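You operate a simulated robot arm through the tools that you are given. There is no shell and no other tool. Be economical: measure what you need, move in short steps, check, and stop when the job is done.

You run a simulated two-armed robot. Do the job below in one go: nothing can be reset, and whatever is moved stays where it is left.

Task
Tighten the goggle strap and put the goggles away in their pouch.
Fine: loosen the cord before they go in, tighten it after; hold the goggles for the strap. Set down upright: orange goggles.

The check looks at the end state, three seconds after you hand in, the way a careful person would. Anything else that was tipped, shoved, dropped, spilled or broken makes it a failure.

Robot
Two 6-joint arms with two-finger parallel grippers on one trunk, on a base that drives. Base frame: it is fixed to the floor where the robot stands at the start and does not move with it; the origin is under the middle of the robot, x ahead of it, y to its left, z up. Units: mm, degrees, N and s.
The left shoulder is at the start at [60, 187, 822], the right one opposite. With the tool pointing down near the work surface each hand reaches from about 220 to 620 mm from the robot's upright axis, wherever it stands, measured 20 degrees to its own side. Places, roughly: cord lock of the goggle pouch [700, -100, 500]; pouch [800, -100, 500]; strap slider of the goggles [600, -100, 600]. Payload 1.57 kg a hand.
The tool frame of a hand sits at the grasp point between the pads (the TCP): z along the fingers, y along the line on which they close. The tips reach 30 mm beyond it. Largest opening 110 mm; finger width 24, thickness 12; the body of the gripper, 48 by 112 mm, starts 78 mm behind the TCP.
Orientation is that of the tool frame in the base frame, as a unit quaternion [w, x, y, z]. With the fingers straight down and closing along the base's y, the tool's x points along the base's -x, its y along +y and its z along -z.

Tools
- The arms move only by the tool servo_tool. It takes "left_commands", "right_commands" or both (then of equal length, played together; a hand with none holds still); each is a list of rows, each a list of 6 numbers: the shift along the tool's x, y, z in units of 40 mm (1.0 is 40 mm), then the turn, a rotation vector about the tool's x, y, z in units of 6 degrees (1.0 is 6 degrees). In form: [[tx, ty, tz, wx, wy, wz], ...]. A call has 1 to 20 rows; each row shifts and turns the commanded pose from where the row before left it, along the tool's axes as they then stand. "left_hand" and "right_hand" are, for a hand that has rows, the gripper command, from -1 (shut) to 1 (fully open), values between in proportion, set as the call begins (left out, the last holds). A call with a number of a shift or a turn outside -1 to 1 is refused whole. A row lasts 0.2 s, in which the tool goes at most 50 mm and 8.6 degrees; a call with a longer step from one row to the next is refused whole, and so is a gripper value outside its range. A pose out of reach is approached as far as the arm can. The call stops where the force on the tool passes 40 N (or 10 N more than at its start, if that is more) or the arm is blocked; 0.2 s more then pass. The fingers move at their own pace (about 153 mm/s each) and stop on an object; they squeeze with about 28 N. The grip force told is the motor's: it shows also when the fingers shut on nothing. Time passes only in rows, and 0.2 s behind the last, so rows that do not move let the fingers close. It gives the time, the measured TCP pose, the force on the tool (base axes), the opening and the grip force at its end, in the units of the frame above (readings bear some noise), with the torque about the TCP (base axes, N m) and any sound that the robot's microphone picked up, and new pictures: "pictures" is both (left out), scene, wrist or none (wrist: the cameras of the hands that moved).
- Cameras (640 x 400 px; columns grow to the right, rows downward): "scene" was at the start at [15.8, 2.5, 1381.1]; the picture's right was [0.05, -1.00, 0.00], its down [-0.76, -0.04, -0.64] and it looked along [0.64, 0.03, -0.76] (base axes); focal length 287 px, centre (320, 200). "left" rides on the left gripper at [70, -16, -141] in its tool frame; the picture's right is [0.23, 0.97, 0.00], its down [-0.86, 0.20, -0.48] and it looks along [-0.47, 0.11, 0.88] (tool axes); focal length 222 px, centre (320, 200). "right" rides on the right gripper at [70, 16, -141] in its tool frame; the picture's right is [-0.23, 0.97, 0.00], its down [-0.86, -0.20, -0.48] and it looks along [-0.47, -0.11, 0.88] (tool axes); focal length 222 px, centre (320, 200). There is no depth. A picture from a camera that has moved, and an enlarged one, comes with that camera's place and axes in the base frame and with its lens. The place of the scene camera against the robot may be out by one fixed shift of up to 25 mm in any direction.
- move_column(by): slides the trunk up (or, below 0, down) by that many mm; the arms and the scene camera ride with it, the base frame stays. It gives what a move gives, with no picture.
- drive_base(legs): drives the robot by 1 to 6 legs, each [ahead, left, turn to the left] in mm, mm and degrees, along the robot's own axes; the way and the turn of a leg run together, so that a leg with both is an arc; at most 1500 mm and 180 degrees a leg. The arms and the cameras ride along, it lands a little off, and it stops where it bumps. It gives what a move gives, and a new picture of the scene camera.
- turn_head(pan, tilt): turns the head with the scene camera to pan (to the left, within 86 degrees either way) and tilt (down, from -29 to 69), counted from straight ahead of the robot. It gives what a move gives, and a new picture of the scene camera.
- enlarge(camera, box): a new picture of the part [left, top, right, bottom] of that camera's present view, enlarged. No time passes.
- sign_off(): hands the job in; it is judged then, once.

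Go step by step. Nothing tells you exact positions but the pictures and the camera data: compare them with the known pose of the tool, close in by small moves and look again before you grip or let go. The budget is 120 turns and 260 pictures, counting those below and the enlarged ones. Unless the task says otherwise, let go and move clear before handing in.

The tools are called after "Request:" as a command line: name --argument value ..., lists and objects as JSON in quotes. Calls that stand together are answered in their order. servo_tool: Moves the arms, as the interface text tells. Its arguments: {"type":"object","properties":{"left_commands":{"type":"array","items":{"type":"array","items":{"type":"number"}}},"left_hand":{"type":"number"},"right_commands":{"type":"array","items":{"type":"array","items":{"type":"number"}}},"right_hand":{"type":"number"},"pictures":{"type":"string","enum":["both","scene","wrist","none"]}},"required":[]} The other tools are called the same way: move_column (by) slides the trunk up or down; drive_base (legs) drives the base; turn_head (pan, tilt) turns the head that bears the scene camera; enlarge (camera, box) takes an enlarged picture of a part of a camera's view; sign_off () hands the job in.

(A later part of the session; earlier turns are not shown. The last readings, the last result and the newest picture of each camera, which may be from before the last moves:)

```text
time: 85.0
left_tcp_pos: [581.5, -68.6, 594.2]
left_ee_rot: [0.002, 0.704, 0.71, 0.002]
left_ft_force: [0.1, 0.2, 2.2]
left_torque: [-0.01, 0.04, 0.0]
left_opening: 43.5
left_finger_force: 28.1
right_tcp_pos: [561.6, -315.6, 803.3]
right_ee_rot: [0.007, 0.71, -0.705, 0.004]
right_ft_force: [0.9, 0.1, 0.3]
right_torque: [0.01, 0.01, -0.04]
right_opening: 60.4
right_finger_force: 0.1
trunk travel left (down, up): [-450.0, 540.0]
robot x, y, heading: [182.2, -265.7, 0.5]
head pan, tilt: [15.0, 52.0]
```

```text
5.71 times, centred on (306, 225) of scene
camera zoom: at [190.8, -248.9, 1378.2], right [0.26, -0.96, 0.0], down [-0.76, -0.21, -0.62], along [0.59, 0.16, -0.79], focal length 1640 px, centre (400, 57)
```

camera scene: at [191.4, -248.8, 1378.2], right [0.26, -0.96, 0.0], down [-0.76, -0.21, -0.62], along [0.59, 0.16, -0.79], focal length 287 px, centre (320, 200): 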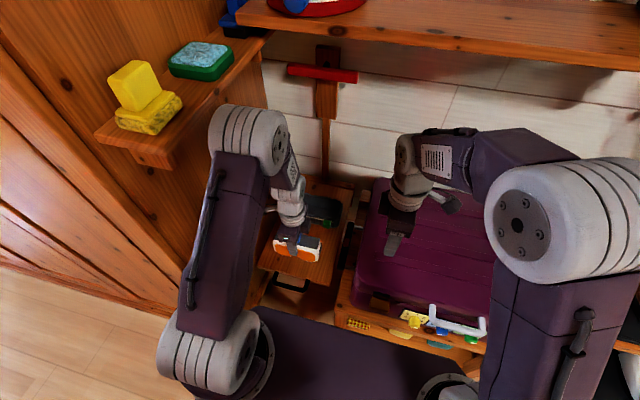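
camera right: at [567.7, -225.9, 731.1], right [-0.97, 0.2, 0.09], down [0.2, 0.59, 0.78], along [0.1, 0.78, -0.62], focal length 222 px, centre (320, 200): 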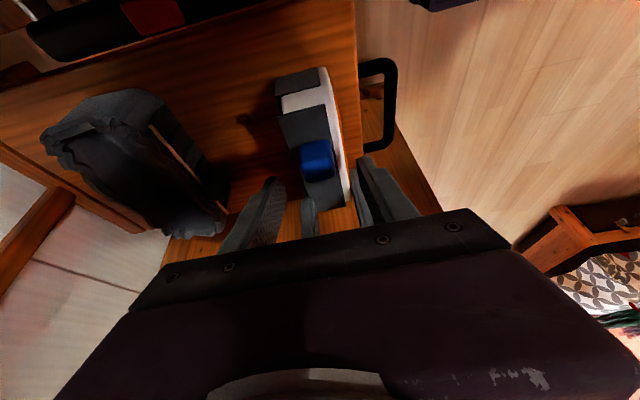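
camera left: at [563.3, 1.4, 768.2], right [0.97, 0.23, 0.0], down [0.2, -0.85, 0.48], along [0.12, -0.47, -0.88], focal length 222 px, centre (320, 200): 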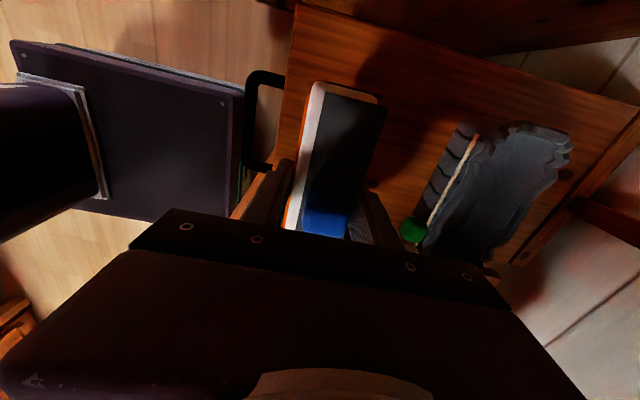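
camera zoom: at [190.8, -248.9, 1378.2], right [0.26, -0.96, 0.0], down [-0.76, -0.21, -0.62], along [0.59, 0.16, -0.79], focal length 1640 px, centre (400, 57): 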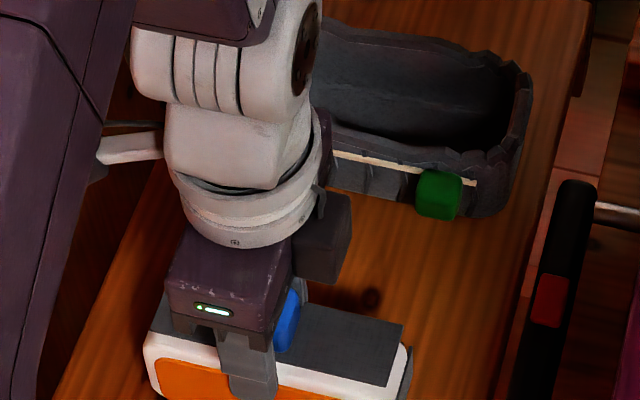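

Good grip, slider untouched. Lift 86 mm and carry over the pouch.

Request:
servo_tool --left_commands '[[0, 0, -0.5, 0, 0, 0], [0, 0, -0.6, 0, 0, 0], [0, 0, -0.6, 0, 0, 0], [0, 0, -0.45, 0, 0, 0], [-0.05, 0.6, 0, 0, 0, 0], [-0.05, 0.6, 0, 0, 0, 0], [-0.05, 0.6, 0, 0, 0, 0], [-0.05, 0.6, 0, 0, 0, 0], [-0.04, 0.6, 0, 0, 0, 0], [-0.04, 0.6, 0, 0, 0, 0], [0, 0.6, 0, 0, 0, 0], [0, 0.5, 0, 0, 0, 0], [0, 0, 0, 0, 0, 0]]'

Request:
enlarge --camera "left" --box '[200, 70, 440, 220]'

Request:
enlarge --camera "scene" --box '[264, 165, 376, 235]'

```text
time: 87.8
left_tcp_pos: [767.0, -78.4, 682.3]
left_ee_rot: [0.001, 0.704, 0.71, 0.001]
left_ft_force: [0.3, -0.5, -0.5]
left_torque: [-0.03, -0.02, 0.01]
left_opening: 43.5
left_finger_force: 27.7
right_tcp_pos: [562.0, -317.1, 803.6]
right_ee_rot: [0.008, 0.71, -0.705, 0.003]
right_ft_force: [-0.1, 0.4, 0.1]
right_torque: [0.0, 0.01, 0.01]
right_opening: 60.6
right_finger_force: 0.1
trunk travel left (down, up): [-450.0, 540.0]
robot x, y, heading: [178.9, -266.7, 0.4]
head pan, tilt: [15.0, 52.0]
camera scene: at [190.8, -248.9, 1378.2], right [0.26, -0.96, 0.0], down [-0.76, -0.21, -0.62], along [0.59, 0.16, -0.79], focal length 287 px, centre (320, 200)
camera left: at [750.7, -8.1, 824.5], right [0.97, 0.23, 0.0], down [0.2, -0.85, 0.48], along [0.12, -0.47, -0.88], focal length 222 px, centre (320, 200)
```

scene: 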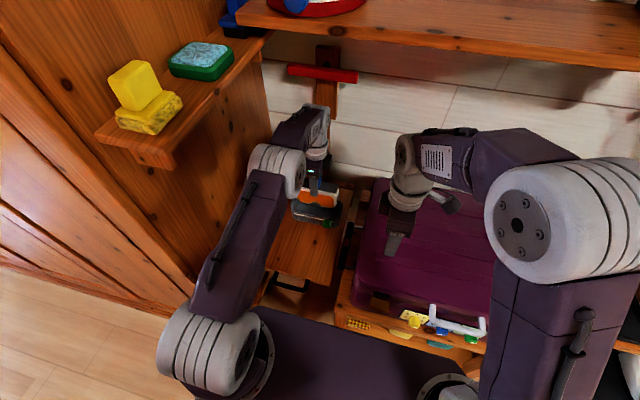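
left: 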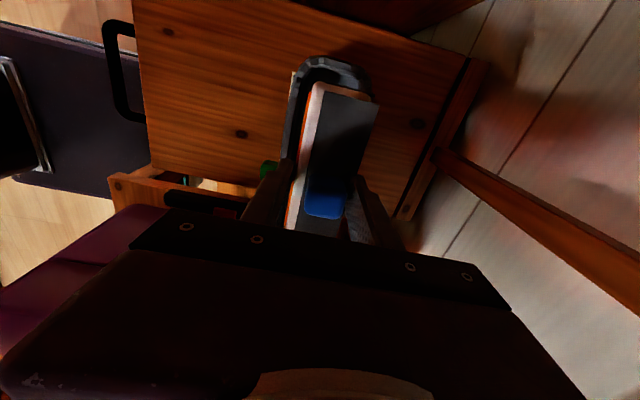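

```text
2.67 times, centred on (320, 145) of left
camera zoom: at [750.7, -8.1, 824.5], right [0.97, 0.23, 0.0], down [0.2, -0.85, 0.48], along [0.12, -0.47, -0.88], focal length 592 px, centre (320, 347)
```

zoom: 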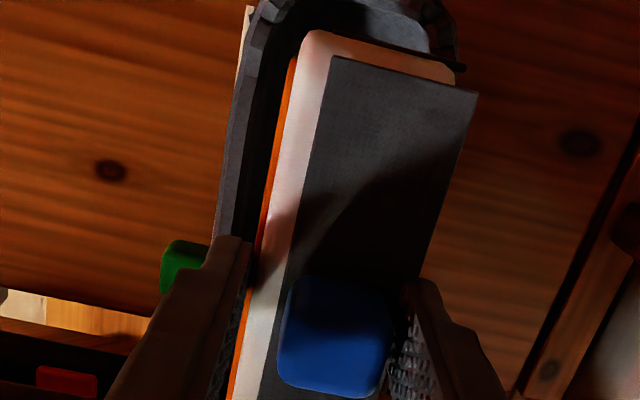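

```text
5.71 times, centred on (320, 200) of scene
camera zoom: at [190.8, -248.9, 1378.2], right [0.26, -0.96, 0.0], down [-0.76, -0.21, -0.62], along [0.59, 0.16, -0.79], focal length 1640 px, centre (320, 200)
```

zoom: 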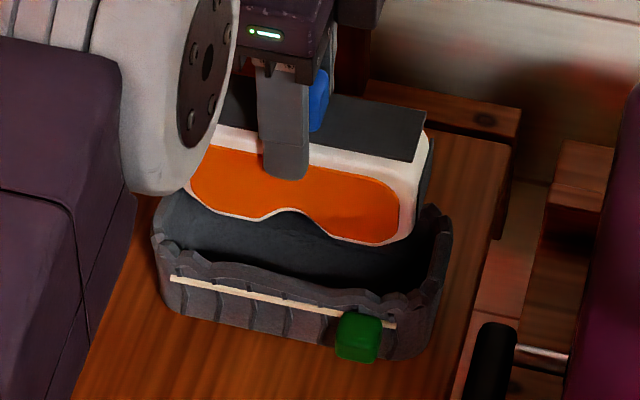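

The goggles hang centred over the mouth within a few mm. Shift 4 mm forward and lower gradually.

Request:
servo_tool --left_commands '[[-0.03, 0.1, 0, 0, 0, 0], [0, 0, 0.25, 0, 0, 0], [0, 0, 0.25, 0, 0, 0], [0, 0, 0.25, 0, 0, 0], [0, 0, 0.25, 0, 0, 0], [0, 0, 0, 0, 0, 0]]' --pictures "none"

Request:
enlarge --camera "left" --box '[200, 70, 440, 220]'

Request:
enlarge --camera "scene" --box '[264, 165, 376, 235]'

```text
time: 89.2
left_tcp_pos: [771.3, -79.0, 642.4]
left_ee_rot: [0.001, 0.704, 0.71, 0.002]
left_ft_force: [-0.2, -0.4, -2.0]
left_torque: [-0.01, 0.01, 0.02]
left_opening: 43.4
left_finger_force: 28.3
right_tcp_pos: [561.7, -318.7, 802.9]
right_ee_rot: [0.008, 0.71, -0.704, 0.003]
right_ft_force: [0.4, -0.1, 0.3]
right_torque: [0.01, -0.01, 0.0]
right_opening: 60.7
right_finger_force: 0.1
trunk travel left (down, up): [-450.0, 540.0]
robot x, y, heading: [180.8, -265.5, 0.2]
head pan, tilt: [15.0, 52.0]
```

```text
2.67 times, centred on (320, 145) of left
camera zoom: at [755.2, -9.4, 785.0], right [0.97, 0.23, 0.0], down [0.2, -0.85, 0.48], along [0.12, -0.47, -0.88], focal length 592 px, centre (320, 347)
```

zoom: 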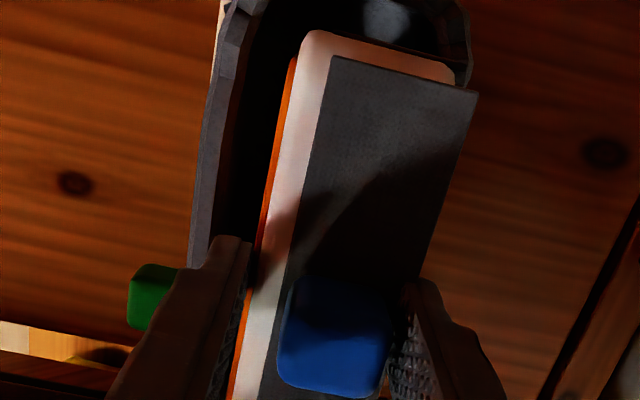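

```text
5.71 times, centred on (320, 200) of scene
camera zoom: at [191.1, -248.9, 1378.2], right [0.26, -0.96, 0.0], down [-0.76, -0.21, -0.62], along [0.59, 0.16, -0.79], focal length 1640 px, centre (320, 200)
```

zoom: 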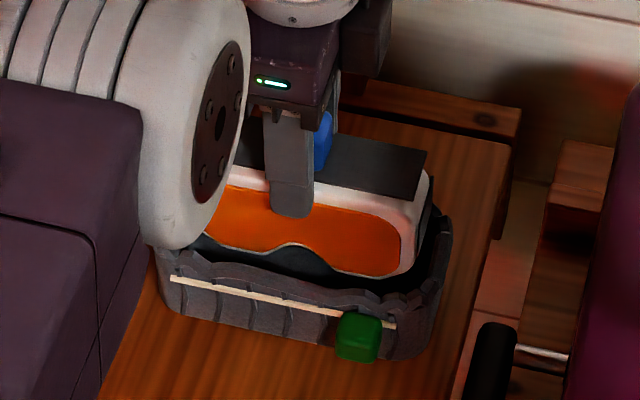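

Entering cleanly. Shift 2 mm back and continue down until it touches the pouch floor.

Request:
servo_tool --left_commands '[[0, -0.05, 0.1, 0, 0, 0], [0, 0, 0.2, 0, 0, 0], [0, 0, 0.2, 0, 0, 0], [0, 0, 0.2, 0, 0, 0], [0, 0, 0.15, 0, 0, 0], [0, 0, 0.1, 0, 0, 0], [0, 0, 0, 0, 0, 0]]' --pictures "none"

Request:
enlarge --camera "scene" --box '[264, 165, 376, 235]'

Request:
enlarge --camera "left" --box '[200, 70, 440, 220]'

```text
time: 90.8
left_tcp_pos: [770.6, -78.9, 602.9]
left_ee_rot: [0.003, 0.704, 0.71, 0.002]
left_ft_force: [0.7, -0.8, -1.6]
left_torque: [-0.02, 0.03, 0.0]
left_opening: 43.6
left_finger_force: 28.1
right_tcp_pos: [561.7, -317.5, 803.4]
right_ee_rot: [0.008, 0.709, -0.705, 0.003]
right_ft_force: [0.9, 1.4, -0.5]
right_torque: [0.0, 0.02, 0.0]
right_opening: 60.4
right_finger_force: 0.1
trunk travel left (down, up): [-450.0, 540.0]
robot x, y, heading: [175.5, -270.2, 0.3]
head pan, tilt: [15.0, 52.0]
```

```text
5.71 times, centred on (320, 200) of scene
camera zoom: at [191.2, -248.9, 1378.2], right [0.26, -0.96, 0.0], down [-0.76, -0.21, -0.62], along [0.59, 0.16, -0.79], focal length 1640 px, centre (320, 200)
```

zoom: 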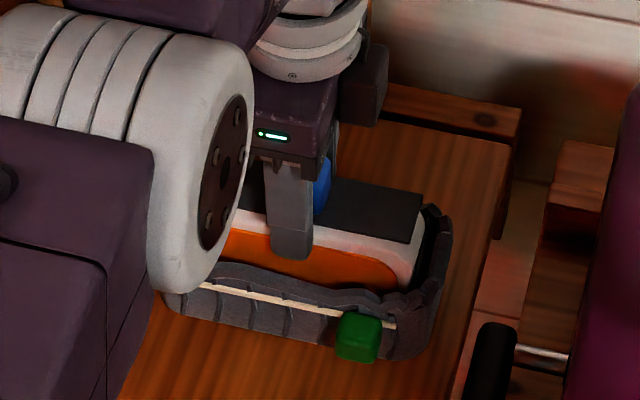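

```text
2.67 times, centred on (320, 145) of left
camera zoom: at [753.3, -9.4, 746.3], right [0.97, 0.23, 0.0], down [0.2, -0.85, 0.48], along [0.12, -0.47, -0.88], focal length 592 px, centre (320, 347)
```

zoom: 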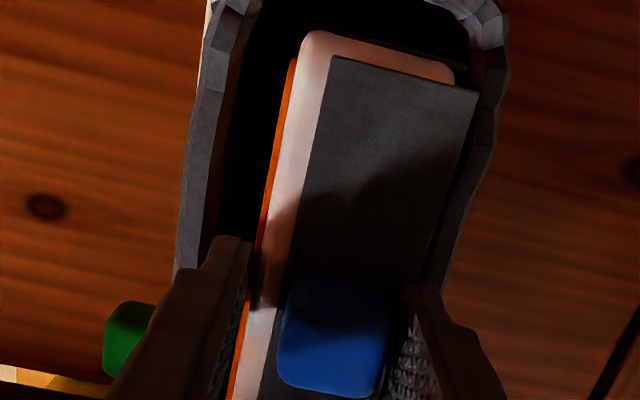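

Nearly seated. Lower a few mm more until contact shows.

Request:
servo_tool --left_commands '[[0, 0, 0.05, 0, 0, 0], [0, 0, 0.05, 0, 0, 0], [0, 0, 0, 0, 0, 0]]' --pictures "none"

Request:
servo_tool --left_commands '[[0, 0, 0.05, 0, 0, 0], [0, 0, 0.03, 0, 0, 0], [0, 0, 0, 0, 0, 0]]' --pictures "none"

```text
time: 91.5
left_tcp_pos: [769.2, -79.9, 602.1]
left_ee_rot: [0.003, 0.704, 0.71, 0.004]
left_ft_force: [0.2, 2.7, 20.3]
left_torque: [-0.12, 0.17, 0.01]
left_opening: 43.1
left_finger_force: 27.9
right_tcp_pos: [559.2, -317.0, 804.4]
right_ee_rot: [0.007, 0.71, -0.704, 0.004]
right_ft_force: [0.7, 0.4, -0.2]
right_torque: [-0.01, 0.01, 0.02]
right_opening: 60.6
right_finger_force: 0.1
trunk travel left (down, up): [-450.0, 540.0]
robot x, y, heading: [176.2, -268.4, 0.3]
head pan, tilt: [15.0, 52.0]
```

```text
time: 92.3
left_tcp_pos: [769.7, -80.0, 599.7]
left_ee_rot: [0.003, 0.704, 0.71, 0.003]
left_ft_force: [2.1, 2.7, 25.3]
left_torque: [0.03, -0.01, 0.0]
left_opening: 43.6
left_finger_force: 28.2
right_tcp_pos: [560.7, -317.1, 804.1]
right_ee_rot: [0.007, 0.709, -0.705, 0.004]
right_ft_force: [-0.5, -0.5, 0.0]
right_torque: [0.0, 0.01, -0.01]
right_opening: 60.4
right_finger_force: 0.0
trunk travel left (down, up): [-450.0, 540.0]
robot x, y, heading: [177.2, -269.0, 0.1]
head pan, tilt: [15.0, 52.0]
```

Seated on the floor of the pouch. Relieve, open slightly, and lift straight up.

Request:
servo_tool --left_commands '[[0, 0, -0.05, 0, 0, 0], [0, 0, 0, 0, 0, 0]]' --pictures "none"

Request:
servo_tool --left_commands '[[0, 0, 0, 0, 0, 0], [0, 0, 0, 0, 0, 0], [0, 0, -0.3, 0, 0, 0], [0, 0, -0.6, 0, 0, 0], [0, 0, -0.7, 0, 0, 0], [0, -0.6, -0.6, 0, 0, 0], [0, -0.8, -0.2, 0, 0, 0], [0, -0.8, 0, 0, 0, 0], [0, 0, 0, 0, 0, 0]]' --left_hand 0

Request:
enlarge --camera "scene" --box '[264, 165, 376, 235]'

Request:
enlarge --camera "left" --box '[280, 70, 520, 220]'

```text
time: 93.0
left_tcp_pos: [769.6, -80.1, 599.1]
left_ee_rot: [0.002, 0.705, 0.71, 0.002]
left_ft_force: [2.7, 1.1, 12.5]
left_torque: [0.16, -0.23, -0.02]
left_opening: 43.5
left_finger_force: 27.9
right_tcp_pos: [561.3, -317.8, 804.1]
right_ee_rot: [0.007, 0.71, -0.705, 0.004]
right_ft_force: [0.8, 0.3, 0.0]
right_torque: [0.0, 0.03, -0.01]
right_opening: 60.4
right_finger_force: 0.1
trunk travel left (down, up): [-450.0, 540.0]
robot x, y, heading: [183.6, -267.3, 0.3]
head pan, tilt: [15.0, 52.0]
```

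```text
time: 95.0
left_tcp_pos: [682.6, -80.2, 693.8]
left_ee_rot: [0.002, 0.705, 0.709, 0.002]
left_ft_force: [0.0, -0.6, -1.1]
left_torque: [0.0, 0.04, 0.0]
left_opening: 55.1
left_finger_force: 0.2
right_tcp_pos: [562.7, -316.3, 803.4]
right_ee_rot: [0.009, 0.709, -0.705, 0.003]
right_ft_force: [0.7, -0.4, 0.5]
right_torque: [-0.03, -0.03, 0.01]
right_opening: 60.8
right_finger_force: 0.0
trunk travel left (down, up): [-450.0, 540.0]
robot x, y, heading: [179.8, -267.9, 0.3]
head pan, tilt: [15.0, 52.0]
camera scene: at [191.6, -248.8, 1378.2], right [0.26, -0.96, 0.0], down [-0.76, -0.21, -0.62], along [0.59, 0.16, -0.79], focal length 287 px, centre (320, 200)
camera left: at [665.4, -10.1, 837.0], right [0.97, 0.23, 0.0], down [0.2, -0.85, 0.48], along [0.12, -0.47, -0.88], focal length 222 px, centre (320, 200)
```

scene: 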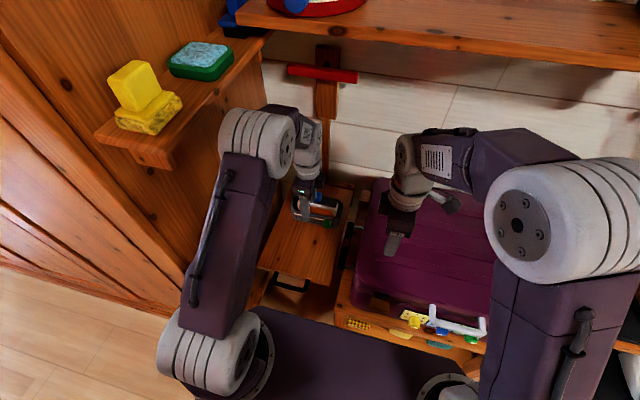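
left: 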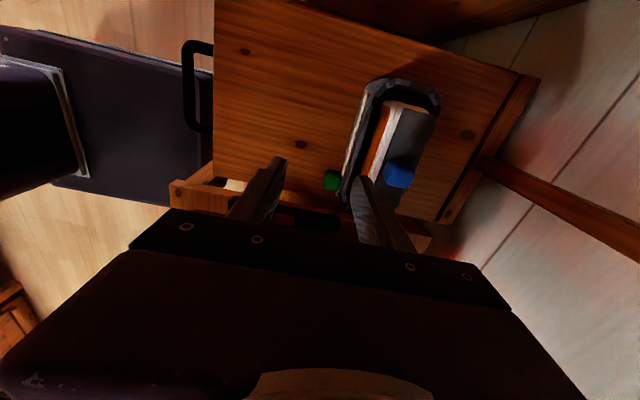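

```text
5.71 times, centred on (320, 200) of scene
camera zoom: at [191.6, -248.8, 1378.2], right [0.26, -0.96, 0.0], down [-0.76, -0.21, -0.62], along [0.59, 0.16, -0.79], focal length 1640 px, centre (320, 200)
```

zoom: 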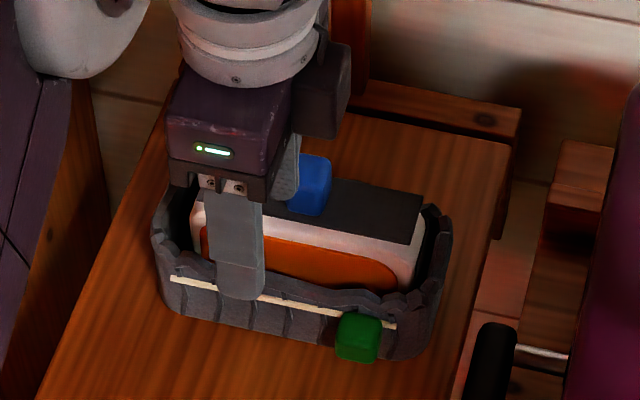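

```text
2.67 times, centred on (400, 145) of left
camera zoom: at [665.4, -10.1, 837.0], right [0.97, 0.23, 0.0], down [0.2, -0.85, 0.48], along [0.12, -0.47, -0.88], focal length 592 px, centre (107, 347)
```

zoom: 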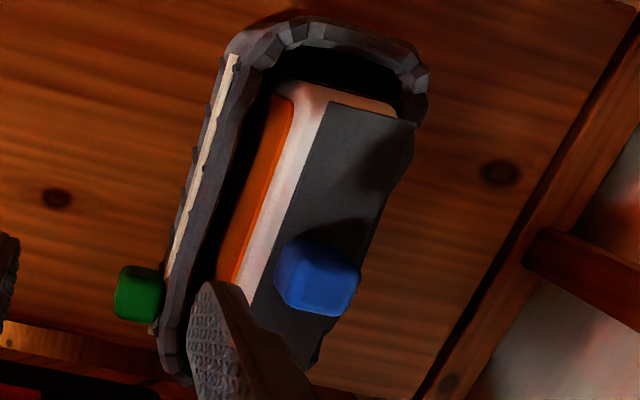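

Goggles stand upright inside the pouch. Now turn the left hand back and go to the lock (≈ y −129) to tighten the cord.

Request:
servo_tool --left_commands '[[0, -0.5, 0, 0, 0, -1], [0, 0, 0, 0, 0, -1], [0, 0, 0, 0, 0, -1], [0, 0, 0, 0, 0, -1], [0, 0, 0, 0, 0, -1], [0, 0, 0, 0, 0, -1], [0, 0, 0, 0, 0, -1], [0, 0, 0, 0, 0, -1], [0, 0, 0, 0, 0, -1], [0, 0, 0, 0, 0, -1], [0, 0, 0, 0, 0, -1], [0, 0, 0, 0, 0, -1], [0, 0, 0, 0, 0, -1], [0, 0, 0, 0, 0, -1], [0, 0, 0, 0, 0, -1], [0, 0, 0, 0, 0, 0]]' --left_hand -0.05 --pictures "none"

Request:
enlarge --camera "left" --box '[140, 100, 460, 300]'

```text
time: 98.3
left_tcp_pos: [662.1, -80.3, 693.1]
left_ee_rot: [0.001, -0.005, 1.0, -0.001]
left_ft_force: [-0.1, 0.2, 1.0]
left_torque: [-0.03, -0.02, -0.03]
left_opening: 52.1
left_finger_force: 0.1
right_tcp_pos: [562.7, -316.3, 803.8]
right_ee_rot: [0.009, 0.709, -0.705, 0.004]
right_ft_force: [1.0, -0.5, -0.5]
right_torque: [0.01, -0.02, 0.01]
right_opening: 60.5
right_finger_force: 0.0
trunk travel left (down, up): [-450.0, 540.0]
robot x, y, heading: [180.3, -265.7, 0.3]
head pan, tilt: [15.0, 52.0]
```

```text
2.00 times, centred on (300, 200) of left
camera zoom: at [592.3, -96.7, 836.8], right [-0.24, 0.97, 0.0], down [0.85, 0.21, 0.48], along [0.47, 0.11, -0.88], focal length 444 px, centre (360, 200)
```

zoom: 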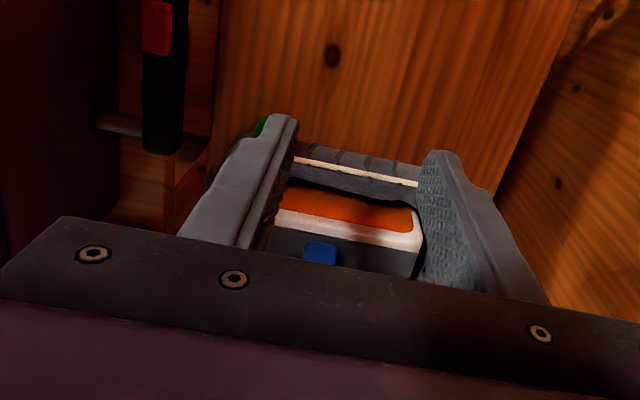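

Request:
servo_tool --left_commands '[[-0.2, -0.4, 0, 0, 0, 0], [-0.2, -0.4, 0.3, 0, 0, 0], [-0.25, -0.42, 0.5, 0, 0, 0], [-0.3, 0, 0.65, 0, 0, 0], [0, 0, 0, 0, 0, 0]]' --pictures "none"

Request:
enlarge --camera "left" --box '[200, 100, 440, 250]'

```text
time: 99.5
left_tcp_pos: [699.8, -129.7, 636.8]
left_ee_rot: [0.002, -0.005, 1.0, -0.001]
left_ft_force: [-0.1, -0.3, -0.5]
left_torque: [0.0, -0.02, 0.01]
left_opening: 52.3
left_finger_force: 0.0
right_tcp_pos: [561.9, -316.9, 802.3]
right_ee_rot: [0.007, 0.71, -0.705, 0.004]
right_ft_force: [0.2, -0.3, 0.6]
right_torque: [-0.02, 0.01, 0.02]
right_opening: 60.6
right_finger_force: 0.2
trunk travel left (down, up): [-450.0, 540.0]
robot x, y, heading: [178.0, -266.3, 0.2]
head pan, tilt: [15.0, 52.0]
```

```text
2.67 times, centred on (320, 175) of left
camera zoom: at [630.5, -145.2, 779.1], right [-0.23, 0.97, 0.0], down [0.85, 0.21, 0.48], along [0.47, 0.11, -0.88], focal length 592 px, centre (320, 267)
```

zoom: 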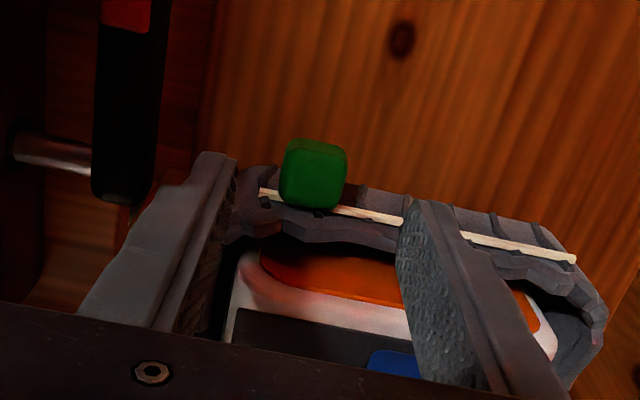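

Aligned on the lock. Descend and grip.

Request:
servo_tool --left_commands '[[0, 0, 0.5, 0, 0, 0], [0, 0, 0.5, 0, 0, 0], [0, 0, 0.37, 0, 0, 0], [0, 0, 0, 0, 0, 0]]' --pictures "none"

Request:
servo_tool --left_commands '[[0, 0, 0, 0, 0, 0], [0, 0, 0, 0, 0, 0], [0, 0, 0, 0, 0, 0]]' --left_hand -1 --pictures "none"

Request:
servo_tool --left_commands '[[0, 0.1, 0, 0, 0, 0], [0, 0.1, 0, 0, 0, 0], [0, 0.1, 0, 0, 0, 0], [0, 0.1, 0, 0, 0, 0], [0, 0.1, 0, 0, 0, 0], [0, 0.1, 0, 0, 0, 0], [0, 0.1, 0, 0, 0, 0], [0, 0.1, 0, 0, 0, 0], [0, 0.1, 0, 0, 0, 0], [0, 0, 0, 0, 0, 0]]' --pictures "none"

Request:
enlarge --camera "left" --box '[200, 100, 440, 250]'

```text
time: 100.5
left_tcp_pos: [701.1, -128.9, 581.3]
left_ee_rot: [0.002, -0.004, 1.0, 0.0]
left_ft_force: [1.1, -0.7, 1.2]
left_torque: [0.0, 0.01, 0.0]
left_opening: 52.2
left_finger_force: 0.1
right_tcp_pos: [560.7, -317.0, 802.2]
right_ee_rot: [0.008, 0.71, -0.704, 0.004]
right_ft_force: [-0.8, -0.4, 0.8]
right_torque: [-0.02, 0.01, 0.02]
right_opening: 60.6
right_finger_force: 0.0
trunk travel left (down, up): [-450.0, 540.0]
robot x, y, heading: [181.6, -265.2, 0.1]
head pan, tilt: [15.0, 52.0]
```

```text
time: 101.3
left_tcp_pos: [700.7, -128.3, 580.5]
left_ee_rot: [0.002, -0.004, 1.0, 0.0]
left_ft_force: [0.9, -0.2, -0.6]
left_torque: [0.0, 0.01, 0.0]
left_opening: 24.8
left_finger_force: 28.5
right_tcp_pos: [562.4, -316.7, 802.7]
right_ee_rot: [0.008, 0.709, -0.705, 0.003]
right_ft_force: [-0.7, 0.7, 0.0]
right_torque: [0.0, -0.02, -0.01]
right_opening: 60.2
right_finger_force: 0.1
trunk travel left (down, up): [-450.0, 540.0]
robot x, y, heading: [182.2, -268.2, 0.5]
head pan, tilt: [15.0, 52.0]
```

```text
time: 103.5
left_tcp_pos: [699.5, -92.4, 581.9]
left_ee_rot: [0.002, -0.005, 1.0, 0.0]
left_ft_force: [-0.5, 1.3, 0.4]
left_torque: [0.01, 0.14, -0.01]
left_opening: 24.8
left_finger_force: 28.4
right_tcp_pos: [561.7, -317.9, 802.7]
right_ee_rot: [0.008, 0.709, -0.705, 0.003]
right_ft_force: [-0.3, 0.0, 0.5]
right_torque: [0.02, 0.01, 0.01]
right_opening: 60.4
right_finger_force: 0.0
trunk travel left (down, up): [-450.0, 540.0]
robot x, y, heading: [181.2, -267.1, 0.2]
head pan, tilt: [15.0, 52.0]
```

```text
2.67 times, centred on (320, 175) of left
camera zoom: at [630.7, -108.7, 724.2], right [-0.23, 0.97, 0.0], down [0.85, 0.21, 0.48], along [0.47, 0.11, -0.88], focal length 592 px, centre (320, 267)
```

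zoom: 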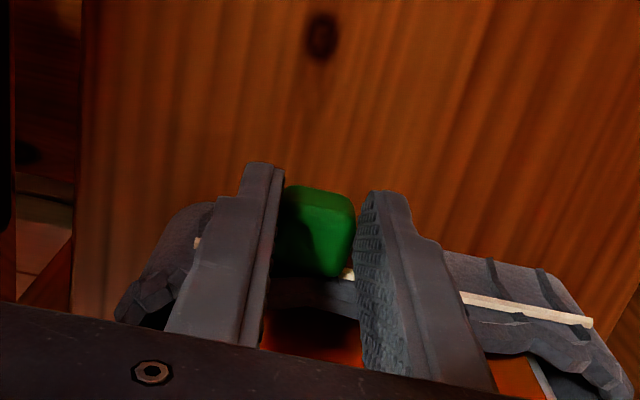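

The pouch may have followed the lock; let me verify in the scene view.

Request:
enlarge --camera "scene" --box '[264, 165, 376, 235]'

```text
5.71 times, centred on (320, 200) of scene
camera zoom: at [191.4, -248.8, 1378.2], right [0.26, -0.96, 0.0], down [-0.76, -0.21, -0.62], along [0.59, 0.16, -0.79], focal length 1640 px, centre (320, 200)
```

zoom: 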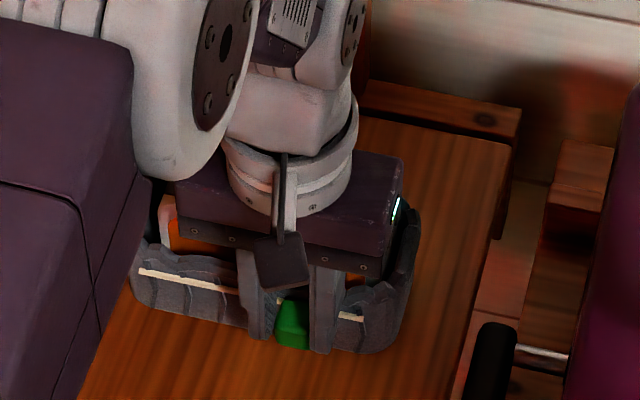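

Yes, the pouch followed ~19 mm. I'll move −y 20 mm (slower) and see how lock and pouch behave.

Request:
servo_tool --left_commands '[[0, -0.05, 0, 0, 0, 0], [0, -0.05, 0, 0, 0, 0], [0, -0.05, 0, 0, 0, 0], [0, -0.05, 0, 0, 0, 0], [0, -0.05, 0, 0, 0, 0], [0, -0.05, 0, 0, 0, 0], [0, -0.05, 0, 0, 0, 0], [0, -0.05, 0, 0, 0, 0], [0, -0.05, 0, 0, 0, 0], [0, -0.05, 0, 0, 0, 0], [0, 0, 0, 0, 0, 0]]' --pictures "none"

Request:
enlarge --camera "left" --box '[200, 100, 440, 250]'

Request:
enlarge --camera "scene" --box '[264, 165, 376, 235]'

```text
time: 106.0
left_tcp_pos: [701.6, -113.2, 581.6]
left_ee_rot: [0.001, -0.003, 1.0, -0.001]
left_ft_force: [-0.1, 0.0, 0.4]
left_torque: [0.01, 0.11, 0.02]
left_opening: 24.8
left_finger_force: 27.5
right_tcp_pos: [562.3, -317.9, 802.6]
right_ee_rot: [0.008, 0.709, -0.705, 0.003]
right_ft_force: [-0.4, 0.4, 0.6]
right_torque: [0.01, 0.0, 0.01]
right_opening: 60.5
right_finger_force: 0.0
trunk travel left (down, up): [-450.0, 540.0]
robot x, y, heading: [180.0, -265.5, 0.4]
head pan, tilt: [15.0, 52.0]
```

```text
2.67 times, centred on (320, 175) of left
camera zoom: at [631.4, -129.3, 724.2], right [-0.23, 0.97, 0.0], down [0.85, 0.21, 0.48], along [0.47, 0.11, -0.88], focal length 592 px, centre (320, 267)
```

zoom: 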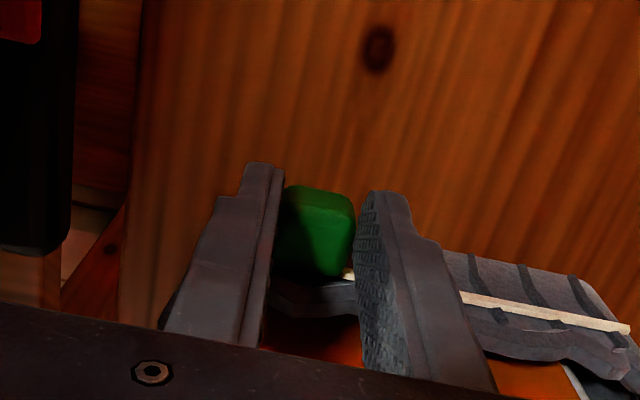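

```text
5.71 times, centred on (320, 200) of scene
camera zoom: at [191.3, -248.8, 1378.2], right [0.26, -0.96, 0.0], down [-0.76, -0.21, -0.62], along [0.59, 0.16, -0.79], focal length 1640 px, centre (320, 200)
```

zoom: 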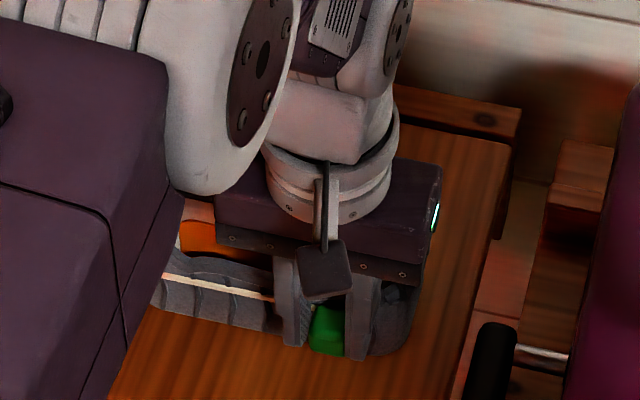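

Request:
enlarge --camera "scene" --box '[296, 200, 344, 230]'

```text
13.33 times, centred on (320, 215) of scene
camera zoom: at [191.3, -248.8, 1378.2], right [0.26, -0.96, 0.0], down [-0.76, -0.21, -0.62], along [0.59, 0.16, -0.79], focal length 3826 px, centre (320, 0)
```

zoom: 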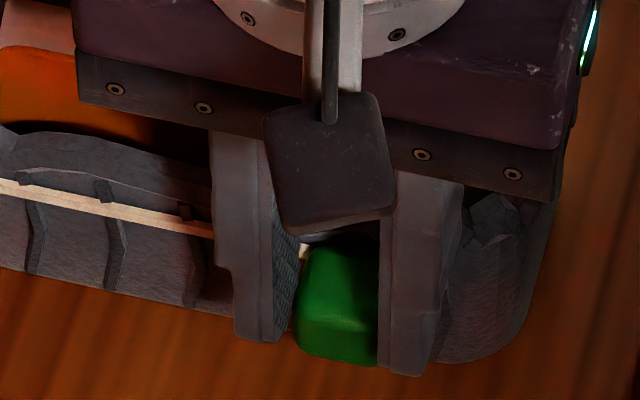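

I'll regrip higher and farther from the pouch wall (tips just on the lock's upper part), then try +y again.

Request:
servo_tool --left_commands '[[0, 0, 0, 0, 0, 0], [0.08, 0, -0.14, 0, 0, 0], [0, 0, 0, 0, 0, 0]]' --left_hand -0.35 --pictures "none"

Request:
servo_tool --left_commands '[[0, 0, 0, 0, 0, 0], [0, 0, 0, 0, 0, 0], [0, 0, 0, 0, 0, 0]]' --left_hand -1 --pictures "none"

Request:
servo_tool --left_commands '[[0, 0.05, 0, 0, 0, 0], [0, 0.05, 0, 0, 0, 0], [0, 0.05, 0, 0, 0, 0], [0, 0.05, 0, 0, 0, 0], [0, 0.05, 0, 0, 0, 0], [0, 0.05, 0, 0, 0, 0]]' --pictures "none"

Request:
enlarge --camera "left" --box '[200, 100, 440, 250]'

```text
time: 106.8
left_tcp_pos: [697.5, -112.9, 586.6]
left_ee_rot: [0.002, -0.004, 1.0, -0.001]
left_ft_force: [1.0, -0.9, -1.4]
left_torque: [-0.02, 0.0, -0.03]
left_opening: 35.8
left_finger_force: 0.0
right_tcp_pos: [562.1, -317.4, 802.8]
right_ee_rot: [0.008, 0.71, -0.704, 0.003]
right_ft_force: [0.0, -0.5, 0.2]
right_torque: [-0.03, 0.0, -0.02]
right_opening: 60.6
right_finger_force: 0.2
trunk travel left (down, up): [-450.0, 540.0]
robot x, y, heading: [180.5, -269.2, 0.3]
head pan, tilt: [15.0, 52.0]
```

```text
time: 107.5
left_tcp_pos: [697.9, -112.4, 586.7]
left_ee_rot: [0.002, -0.004, 1.0, 0.0]
left_ft_force: [1.0, 0.7, -0.2]
left_torque: [0.04, -0.01, 0.0]
left_opening: 24.9
left_finger_force: 28.2
right_tcp_pos: [562.9, -316.2, 802.5]
right_ee_rot: [0.008, 0.709, -0.705, 0.003]
right_ft_force: [-0.7, -0.2, -0.2]
right_torque: [0.0, -0.01, -0.03]
right_opening: 60.6
right_finger_force: 0.1
trunk travel left (down, up): [-450.0, 540.0]
robot x, y, heading: [181.2, -268.4, 0.3]
head pan, tilt: [15.0, 52.0]
```

```text
time: 109.0
left_tcp_pos: [697.1, -100.5, 587.6]
left_ee_rot: [0.003, -0.004, 1.0, 0.0]
left_ft_force: [-0.4, -0.7, 1.1]
left_torque: [0.02, 0.06, 0.0]
left_opening: 24.6
left_finger_force: 28.2
right_tcp_pos: [561.0, -316.9, 802.7]
right_ee_rot: [0.007, 0.709, -0.705, 0.003]
right_ft_force: [-1.1, -0.9, 0.0]
right_torque: [-0.02, -0.01, 0.02]
right_opening: 60.5
right_finger_force: 0.0
trunk travel left (down, up): [-450.0, 540.0]
robot x, y, heading: [178.0, -266.2, 0.3]
head pan, tilt: [15.0, 52.0]
```

```text
2.67 times, centred on (320, 175) of left
camera zoom: at [627.8, -117.3, 729.7], right [-0.23, 0.97, 0.0], down [0.85, 0.21, 0.48], along [0.47, 0.11, -0.88], focal length 592 px, centre (320, 267)
```

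zoom: 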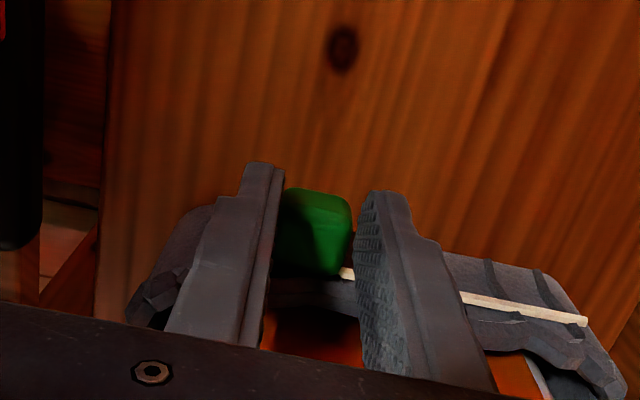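

All 12 mm went into the lock this time. Continue gently.

Request:
servo_tool --left_commands '[[0, 0.05, 0, 0, 0, 0], [0, 0.05, 0, 0, 0, 0], [0, 0.05, 0, 0, 0, 0], [0, 0.05, 0, 0, 0, 0], [0, 0.05, 0, 0, 0, 0], [0, 0.05, 0, 0, 0, 0], [0, 0.05, 0, 0, 0, 0], [0, 0.05, 0, 0, 0, 0], [0, 0.05, 0, 0, 0, 0], [0, 0.05, 0, 0, 0, 0]]' --pictures "none"

Request:
enlarge --camera "left" --box '[200, 100, 440, 250]'

```text
time: 111.2
left_tcp_pos: [696.2, -81.5, 586.4]
left_ee_rot: [0.001, -0.005, 1.0, 0.0]
left_ft_force: [1.8, -0.7, -1.1]
left_torque: [0.0, -0.16, -0.01]
left_opening: 24.5
left_finger_force: 28.3
right_tcp_pos: [562.8, -315.8, 803.6]
right_ee_rot: [0.009, 0.71, -0.705, 0.003]
right_ft_force: [-0.2, -0.2, 0.1]
right_torque: [0.02, 0.01, 0.03]
right_opening: 60.7
right_finger_force: 0.0
trunk travel left (down, up): [-450.0, 540.0]
robot x, y, heading: [180.4, -266.9, 0.3]
head pan, tilt: [15.0, 52.0]
```

```text
2.67 times, centred on (320, 175) of left
camera zoom: at [627.5, -97.1, 729.7], right [-0.23, 0.97, 0.0], down [0.85, 0.21, 0.48], along [0.47, 0.11, -0.88], focal length 592 px, centre (320, 267)
```

zoom: 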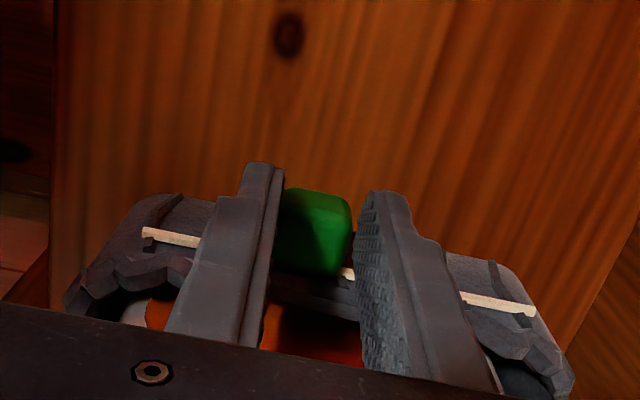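

No drag now. Continue +20 mm.

Request:
servo_tool --left_commands '[[0, 0.05, 0, 0, 0, 0], [0, 0.05, 0, 0, 0, 0], [0, 0.05, 0, 0, 0, 0], [0, 0.05, 0, 0, 0, 0], [0, 0.05, 0, 0, 0, 0], [0, 0.05, 0, 0, 0, 0], [0, 0.05, 0, 0, 0, 0], [0, 0.05, 0, 0, 0, 0], [0, 0.05, 0, 0, 0, 0], [0, 0.05, 0, 0, 0, 0], [0, 0.05, 0, 0, 0, 0], [0, 0.05, 0, 0, 0, 0]]' --pictures "none"

Request:
enlarge --camera "left" --box '[200, 100, 440, 250]'

```text
time: 113.8
left_tcp_pos: [696.9, -57.3, 586.4]
left_ee_rot: [0.002, -0.004, 1.0, -0.001]
left_ft_force: [-0.8, 0.8, -0.2]
left_torque: [0.01, 0.09, -0.01]
left_opening: 24.9
left_finger_force: 28.4
right_tcp_pos: [562.1, -317.2, 802.6]
right_ee_rot: [0.008, 0.709, -0.705, 0.004]
right_ft_force: [0.3, 0.4, 0.3]
right_torque: [0.01, 0.02, -0.02]
right_opening: 60.1
right_finger_force: 0.1
trunk travel left (down, up): [-450.0, 540.0]
robot x, y, heading: [181.5, -265.1, 0.5]
head pan, tilt: [15.0, 52.0]
```

```text
2.67 times, centred on (320, 175) of left
camera zoom: at [627.5, -73.5, 729.9], right [-0.23, 0.97, 0.0], down [0.85, 0.21, 0.48], along [0.47, 0.11, -0.88], focal length 592 px, centre (320, 267)
```

zoom: 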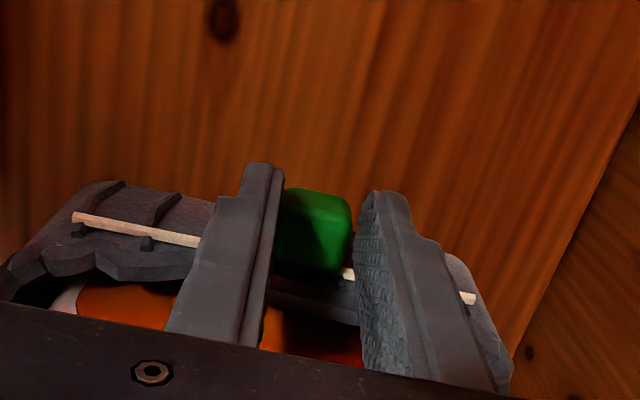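

Pouch is stationary (lock at +7 relative). Continue to and slightly past its original +21.

Request:
servo_tool --left_commands '[[0, 0.05, 0, 0, 0, 0], [0, 0.05, 0, 0, 0, 0], [0, 0.05, 0, 0, 0, 0], [0, 0.05, 0, 0, 0, 0], [0, 0.05, 0, 0, 0, 0], [0, 0.05, 0, 0, 0, 0], [0, 0.05, 0, 0, 0, 0], [0, 0.05, 0, 0, 0, 0]]' --pictures "none"

Request:
enlarge --camera "left" --box '[180, 100, 420, 250]'

```text
time: 115.5
left_tcp_pos: [696.4, -41.5, 586.8]
left_ee_rot: [0.001, -0.004, 1.0, 0.0]
left_ft_force: [0.4, -0.8, -0.1]
left_torque: [-0.03, 0.07, -0.1]
left_opening: 24.7
left_finger_force: 28.0
right_tcp_pos: [561.5, -316.7, 801.9]
right_ee_rot: [0.008, 0.709, -0.705, 0.004]
right_ft_force: [-0.7, 0.8, 1.0]
right_torque: [0.01, -0.01, 0.03]
right_opening: 60.3
right_finger_force: 0.0
trunk travel left (down, up): [-450.0, 540.0]
robot x, y, heading: [178.2, -264.9, 0.3]
head pan, tilt: [15.0, 52.0]
```

```text
2.67 times, centred on (300, 175) of left
camera zoom: at [627.1, -57.2, 729.9], right [-0.23, 0.97, 0.0], down [0.85, 0.21, 0.48], along [0.47, 0.11, -0.88], focal length 592 px, centre (373, 267)
```

zoom: 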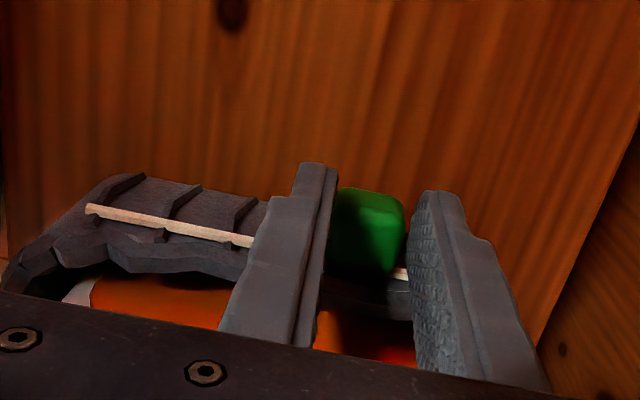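

It's at about +20 with the pouch just starting to follow. One small check push of 4 mm.

Request:
servo_tool --left_commands '[[0, 0.05, 0, 0, 0, 0], [0, 0.05, 0, 0, 0, 0]]' --pictures "none"

Request:
enlarge --camera "left" --box '[180, 100, 420, 250]'

```text
time: 116.2
left_tcp_pos: [697.2, -37.6, 587.0]
left_ee_rot: [0.002, -0.004, 1.0, 0.0]
left_ft_force: [-0.4, -0.7, 0.0]
left_torque: [-0.01, 0.06, -0.11]
left_opening: 24.8
left_finger_force: 28.0
right_tcp_pos: [562.7, -316.7, 803.2]
right_ee_rot: [0.009, 0.709, -0.705, 0.003]
right_ft_force: [-0.2, -0.8, 0.4]
right_torque: [0.03, 0.01, 0.0]
right_opening: 60.5
right_finger_force: 0.1
trunk travel left (down, up): [-450.0, 540.0]
robot x, y, heading: [179.9, -263.6, 0.3]
head pan, tilt: [15.0, 52.0]
```

```text
2.67 times, centred on (300, 175) of left
camera zoom: at [627.6, -53.4, 729.9], right [-0.23, 0.97, 0.0], down [0.85, 0.21, 0.48], along [0.47, 0.11, -0.88], focal length 592 px, centre (373, 267)
```

zoom: 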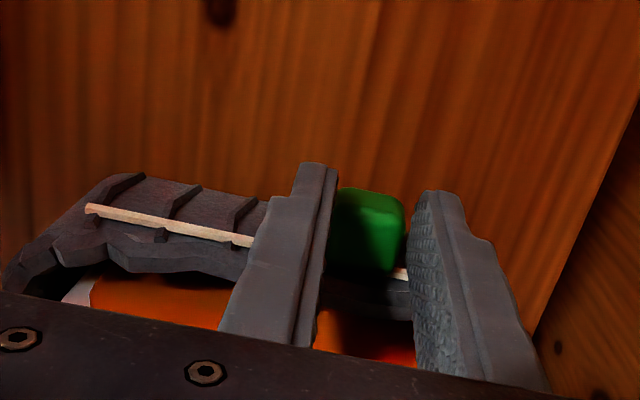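

The pouch follows fully, so the lock is at its tight stop. Open, lift clear and inspect.

Request:
servo_tool --left_commands '[[0, 0, 0, 0, 0, 0], [0, 0, 0, 0, 0, 0], [0.1, 0, -0.3, 0, 0, 0], [0.2, 0, -0.8, 0, 0, 0], [0.5, 0, -0.9, 0, 0, 0], [0.9, 0, -0.9, 0, 0, 0], [0.9, -0.2, -0.5, 0, 0, 0], [0.9, -0.4, 0, 0, 0, 0], [0.9, -0.6, 0, 0, 0, 0], [0.9, -0.6, 0, 0, 0, 0], [0, 0, 0, 0, 0, 0]]' --left_hand -0.3

Request:
enlarge --camera "scene" --box '[264, 165, 376, 235]'

```text
refused: row 6 steps farther than a row can; nothing moved
```

```text
5.71 times, centred on (320, 200) of scene
camera zoom: at [191.2, -248.9, 1378.2], right [0.26, -0.96, 0.0], down [-0.76, -0.21, -0.62], along [0.59, 0.16, -0.79], focal length 1640 px, centre (320, 200)
```

zoom: 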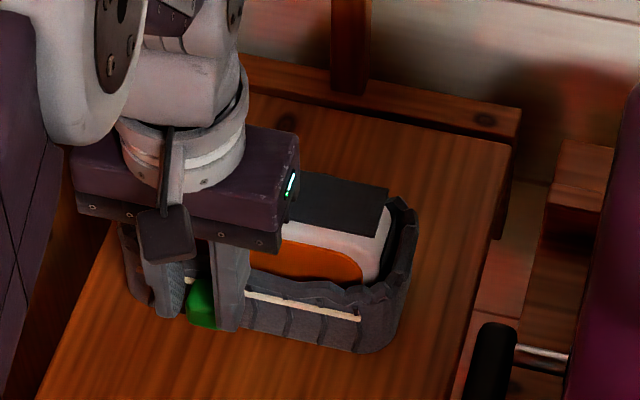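

Request:
servo_tool --left_commands '[[0, 0, 0, 0, 0, 0], [0, 0, 0, 0, 0, 0], [0.1, 0, -0.3, 0, 0, 0], [0.2, 0, -0.8, 0, 0, 0], [0.4, 0, -0.8, 0, 0, 0], [0.7, 0, -0.7, 0, 0, 0], [0.8, -0.2, -0.4, 0, 0, 0], [0.8, -0.4, 0, 0, 0, 0], [0.8, -0.5, 0, 0, 0, 0], [0.8, -0.5, 0, 0, 0, 0], [0, 0, 0, 0, 0, 0]]' --left_hand -0.3

Request:
enlarge --camera "scene" --box '[264, 165, 376, 235]'

```text
time: 118.5
left_tcp_pos: [511.6, -102.8, 707.0]
left_ee_rot: [0.002, -0.004, 1.0, 0.0]
left_ft_force: [0.0, 0.1, 0.4]
left_torque: [0.0, 0.03, 0.01]
left_opening: 38.3
left_finger_force: 0.0
right_tcp_pos: [561.9, -316.2, 801.1]
right_ee_rot: [0.008, 0.71, -0.704, 0.003]
right_ft_force: [-0.2, 0.1, -0.2]
right_torque: [-0.01, 0.0, -0.01]
right_opening: 60.5
right_finger_force: 0.1
trunk travel left (down, up): [-450.0, 540.0]
robot x, y, heading: [179.3, -268.4, 0.3]
head pan, tilt: [15.0, 52.0]
camera scene: at [191.4, -248.6, 1378.2], right [0.26, -0.96, 0.0], down [-0.76, -0.21, -0.62], along [0.59, 0.16, -0.79], focal length 287 px, centre (320, 200)
camera left: at [442.4, -118.2, 849.9], right [-0.24, 0.97, 0.0], down [0.85, 0.21, 0.48], along [0.47, 0.11, -0.88], focal length 222 px, centre (320, 200)
```

scene: 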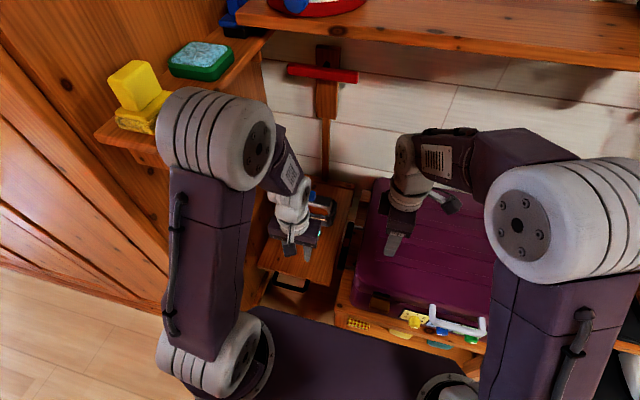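
left: 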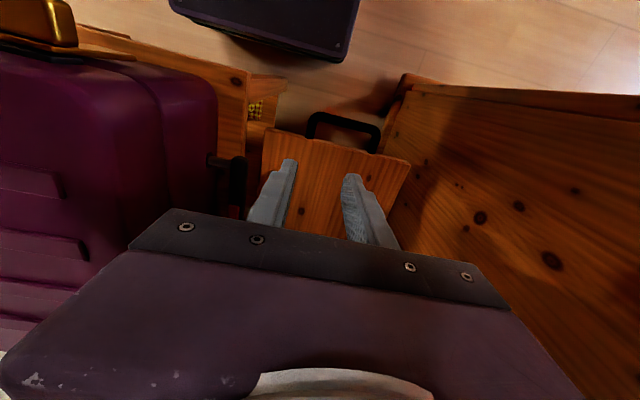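

```text
5.71 times, centred on (320, 200) of scene
camera zoom: at [191.4, -248.6, 1378.2], right [0.26, -0.96, 0.0], down [-0.76, -0.21, -0.62], along [0.59, 0.16, -0.79], focal length 1640 px, centre (320, 200)
```

zoom: 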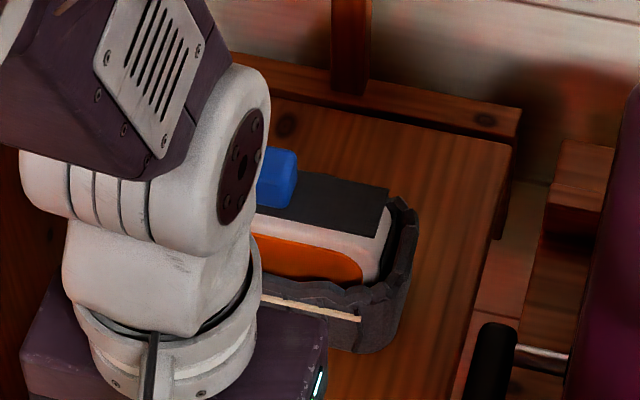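

Both hands are clear. Drive back 150 mm and take a final look.

Request:
drive_base --legs '[[-160, 0, 0]]'

Request:
enlarge --camera "scene" --box '[230, 140, 390, 240]'

```text
time: 120.0
left_tcp_pos: [351.5, -102.6, 706.8]
left_ee_rot: [0.002, -0.003, 1.0, 0.001]
left_ft_force: [0.7, 0.1, -0.4]
left_torque: [0.0, 0.0, -0.01]
left_opening: 38.2
left_finger_force: 0.0
right_tcp_pos: [401.7, -317.2, 802.2]
right_ee_rot: [0.008, 0.71, -0.704, 0.004]
right_ft_force: [-0.5, 0.8, 0.5]
right_torque: [-0.02, -0.03, -0.04]
right_opening: 60.6
right_finger_force: 0.1
trunk travel left (down, up): [-450.0, 540.0]
robot x, y, heading: [21.7, -270.7, 0.3]
head pan, tilt: [15.0, 52.0]
camera scene: at [29.1, -249.6, 1378.2], right [0.26, -0.96, 0.0], down [-0.76, -0.21, -0.62], along [0.59, 0.16, -0.79], focal length 287 px, centre (320, 200)
```

scene: 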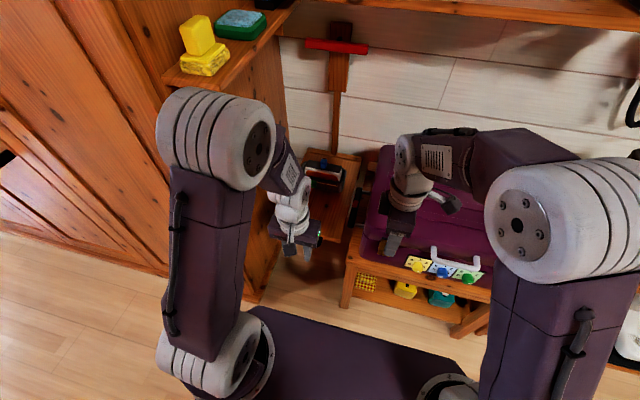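

```text
4.00 times, centred on (310, 190) of scene
camera zoom: at [29.1, -249.6, 1378.2], right [0.26, -0.96, 0.0], down [-0.76, -0.21, -0.62], along [0.59, 0.16, -0.79], focal length 1148 px, centre (360, 240)
```

zoom: 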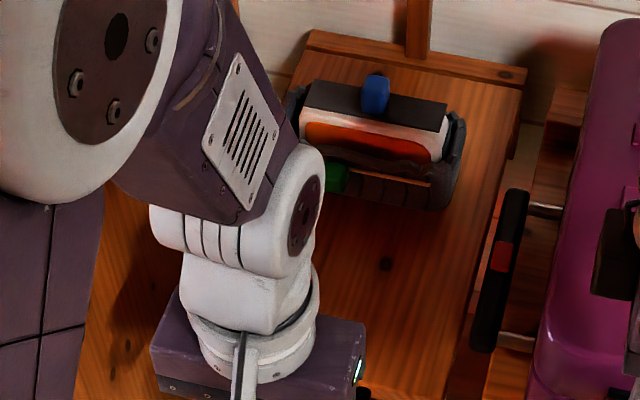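

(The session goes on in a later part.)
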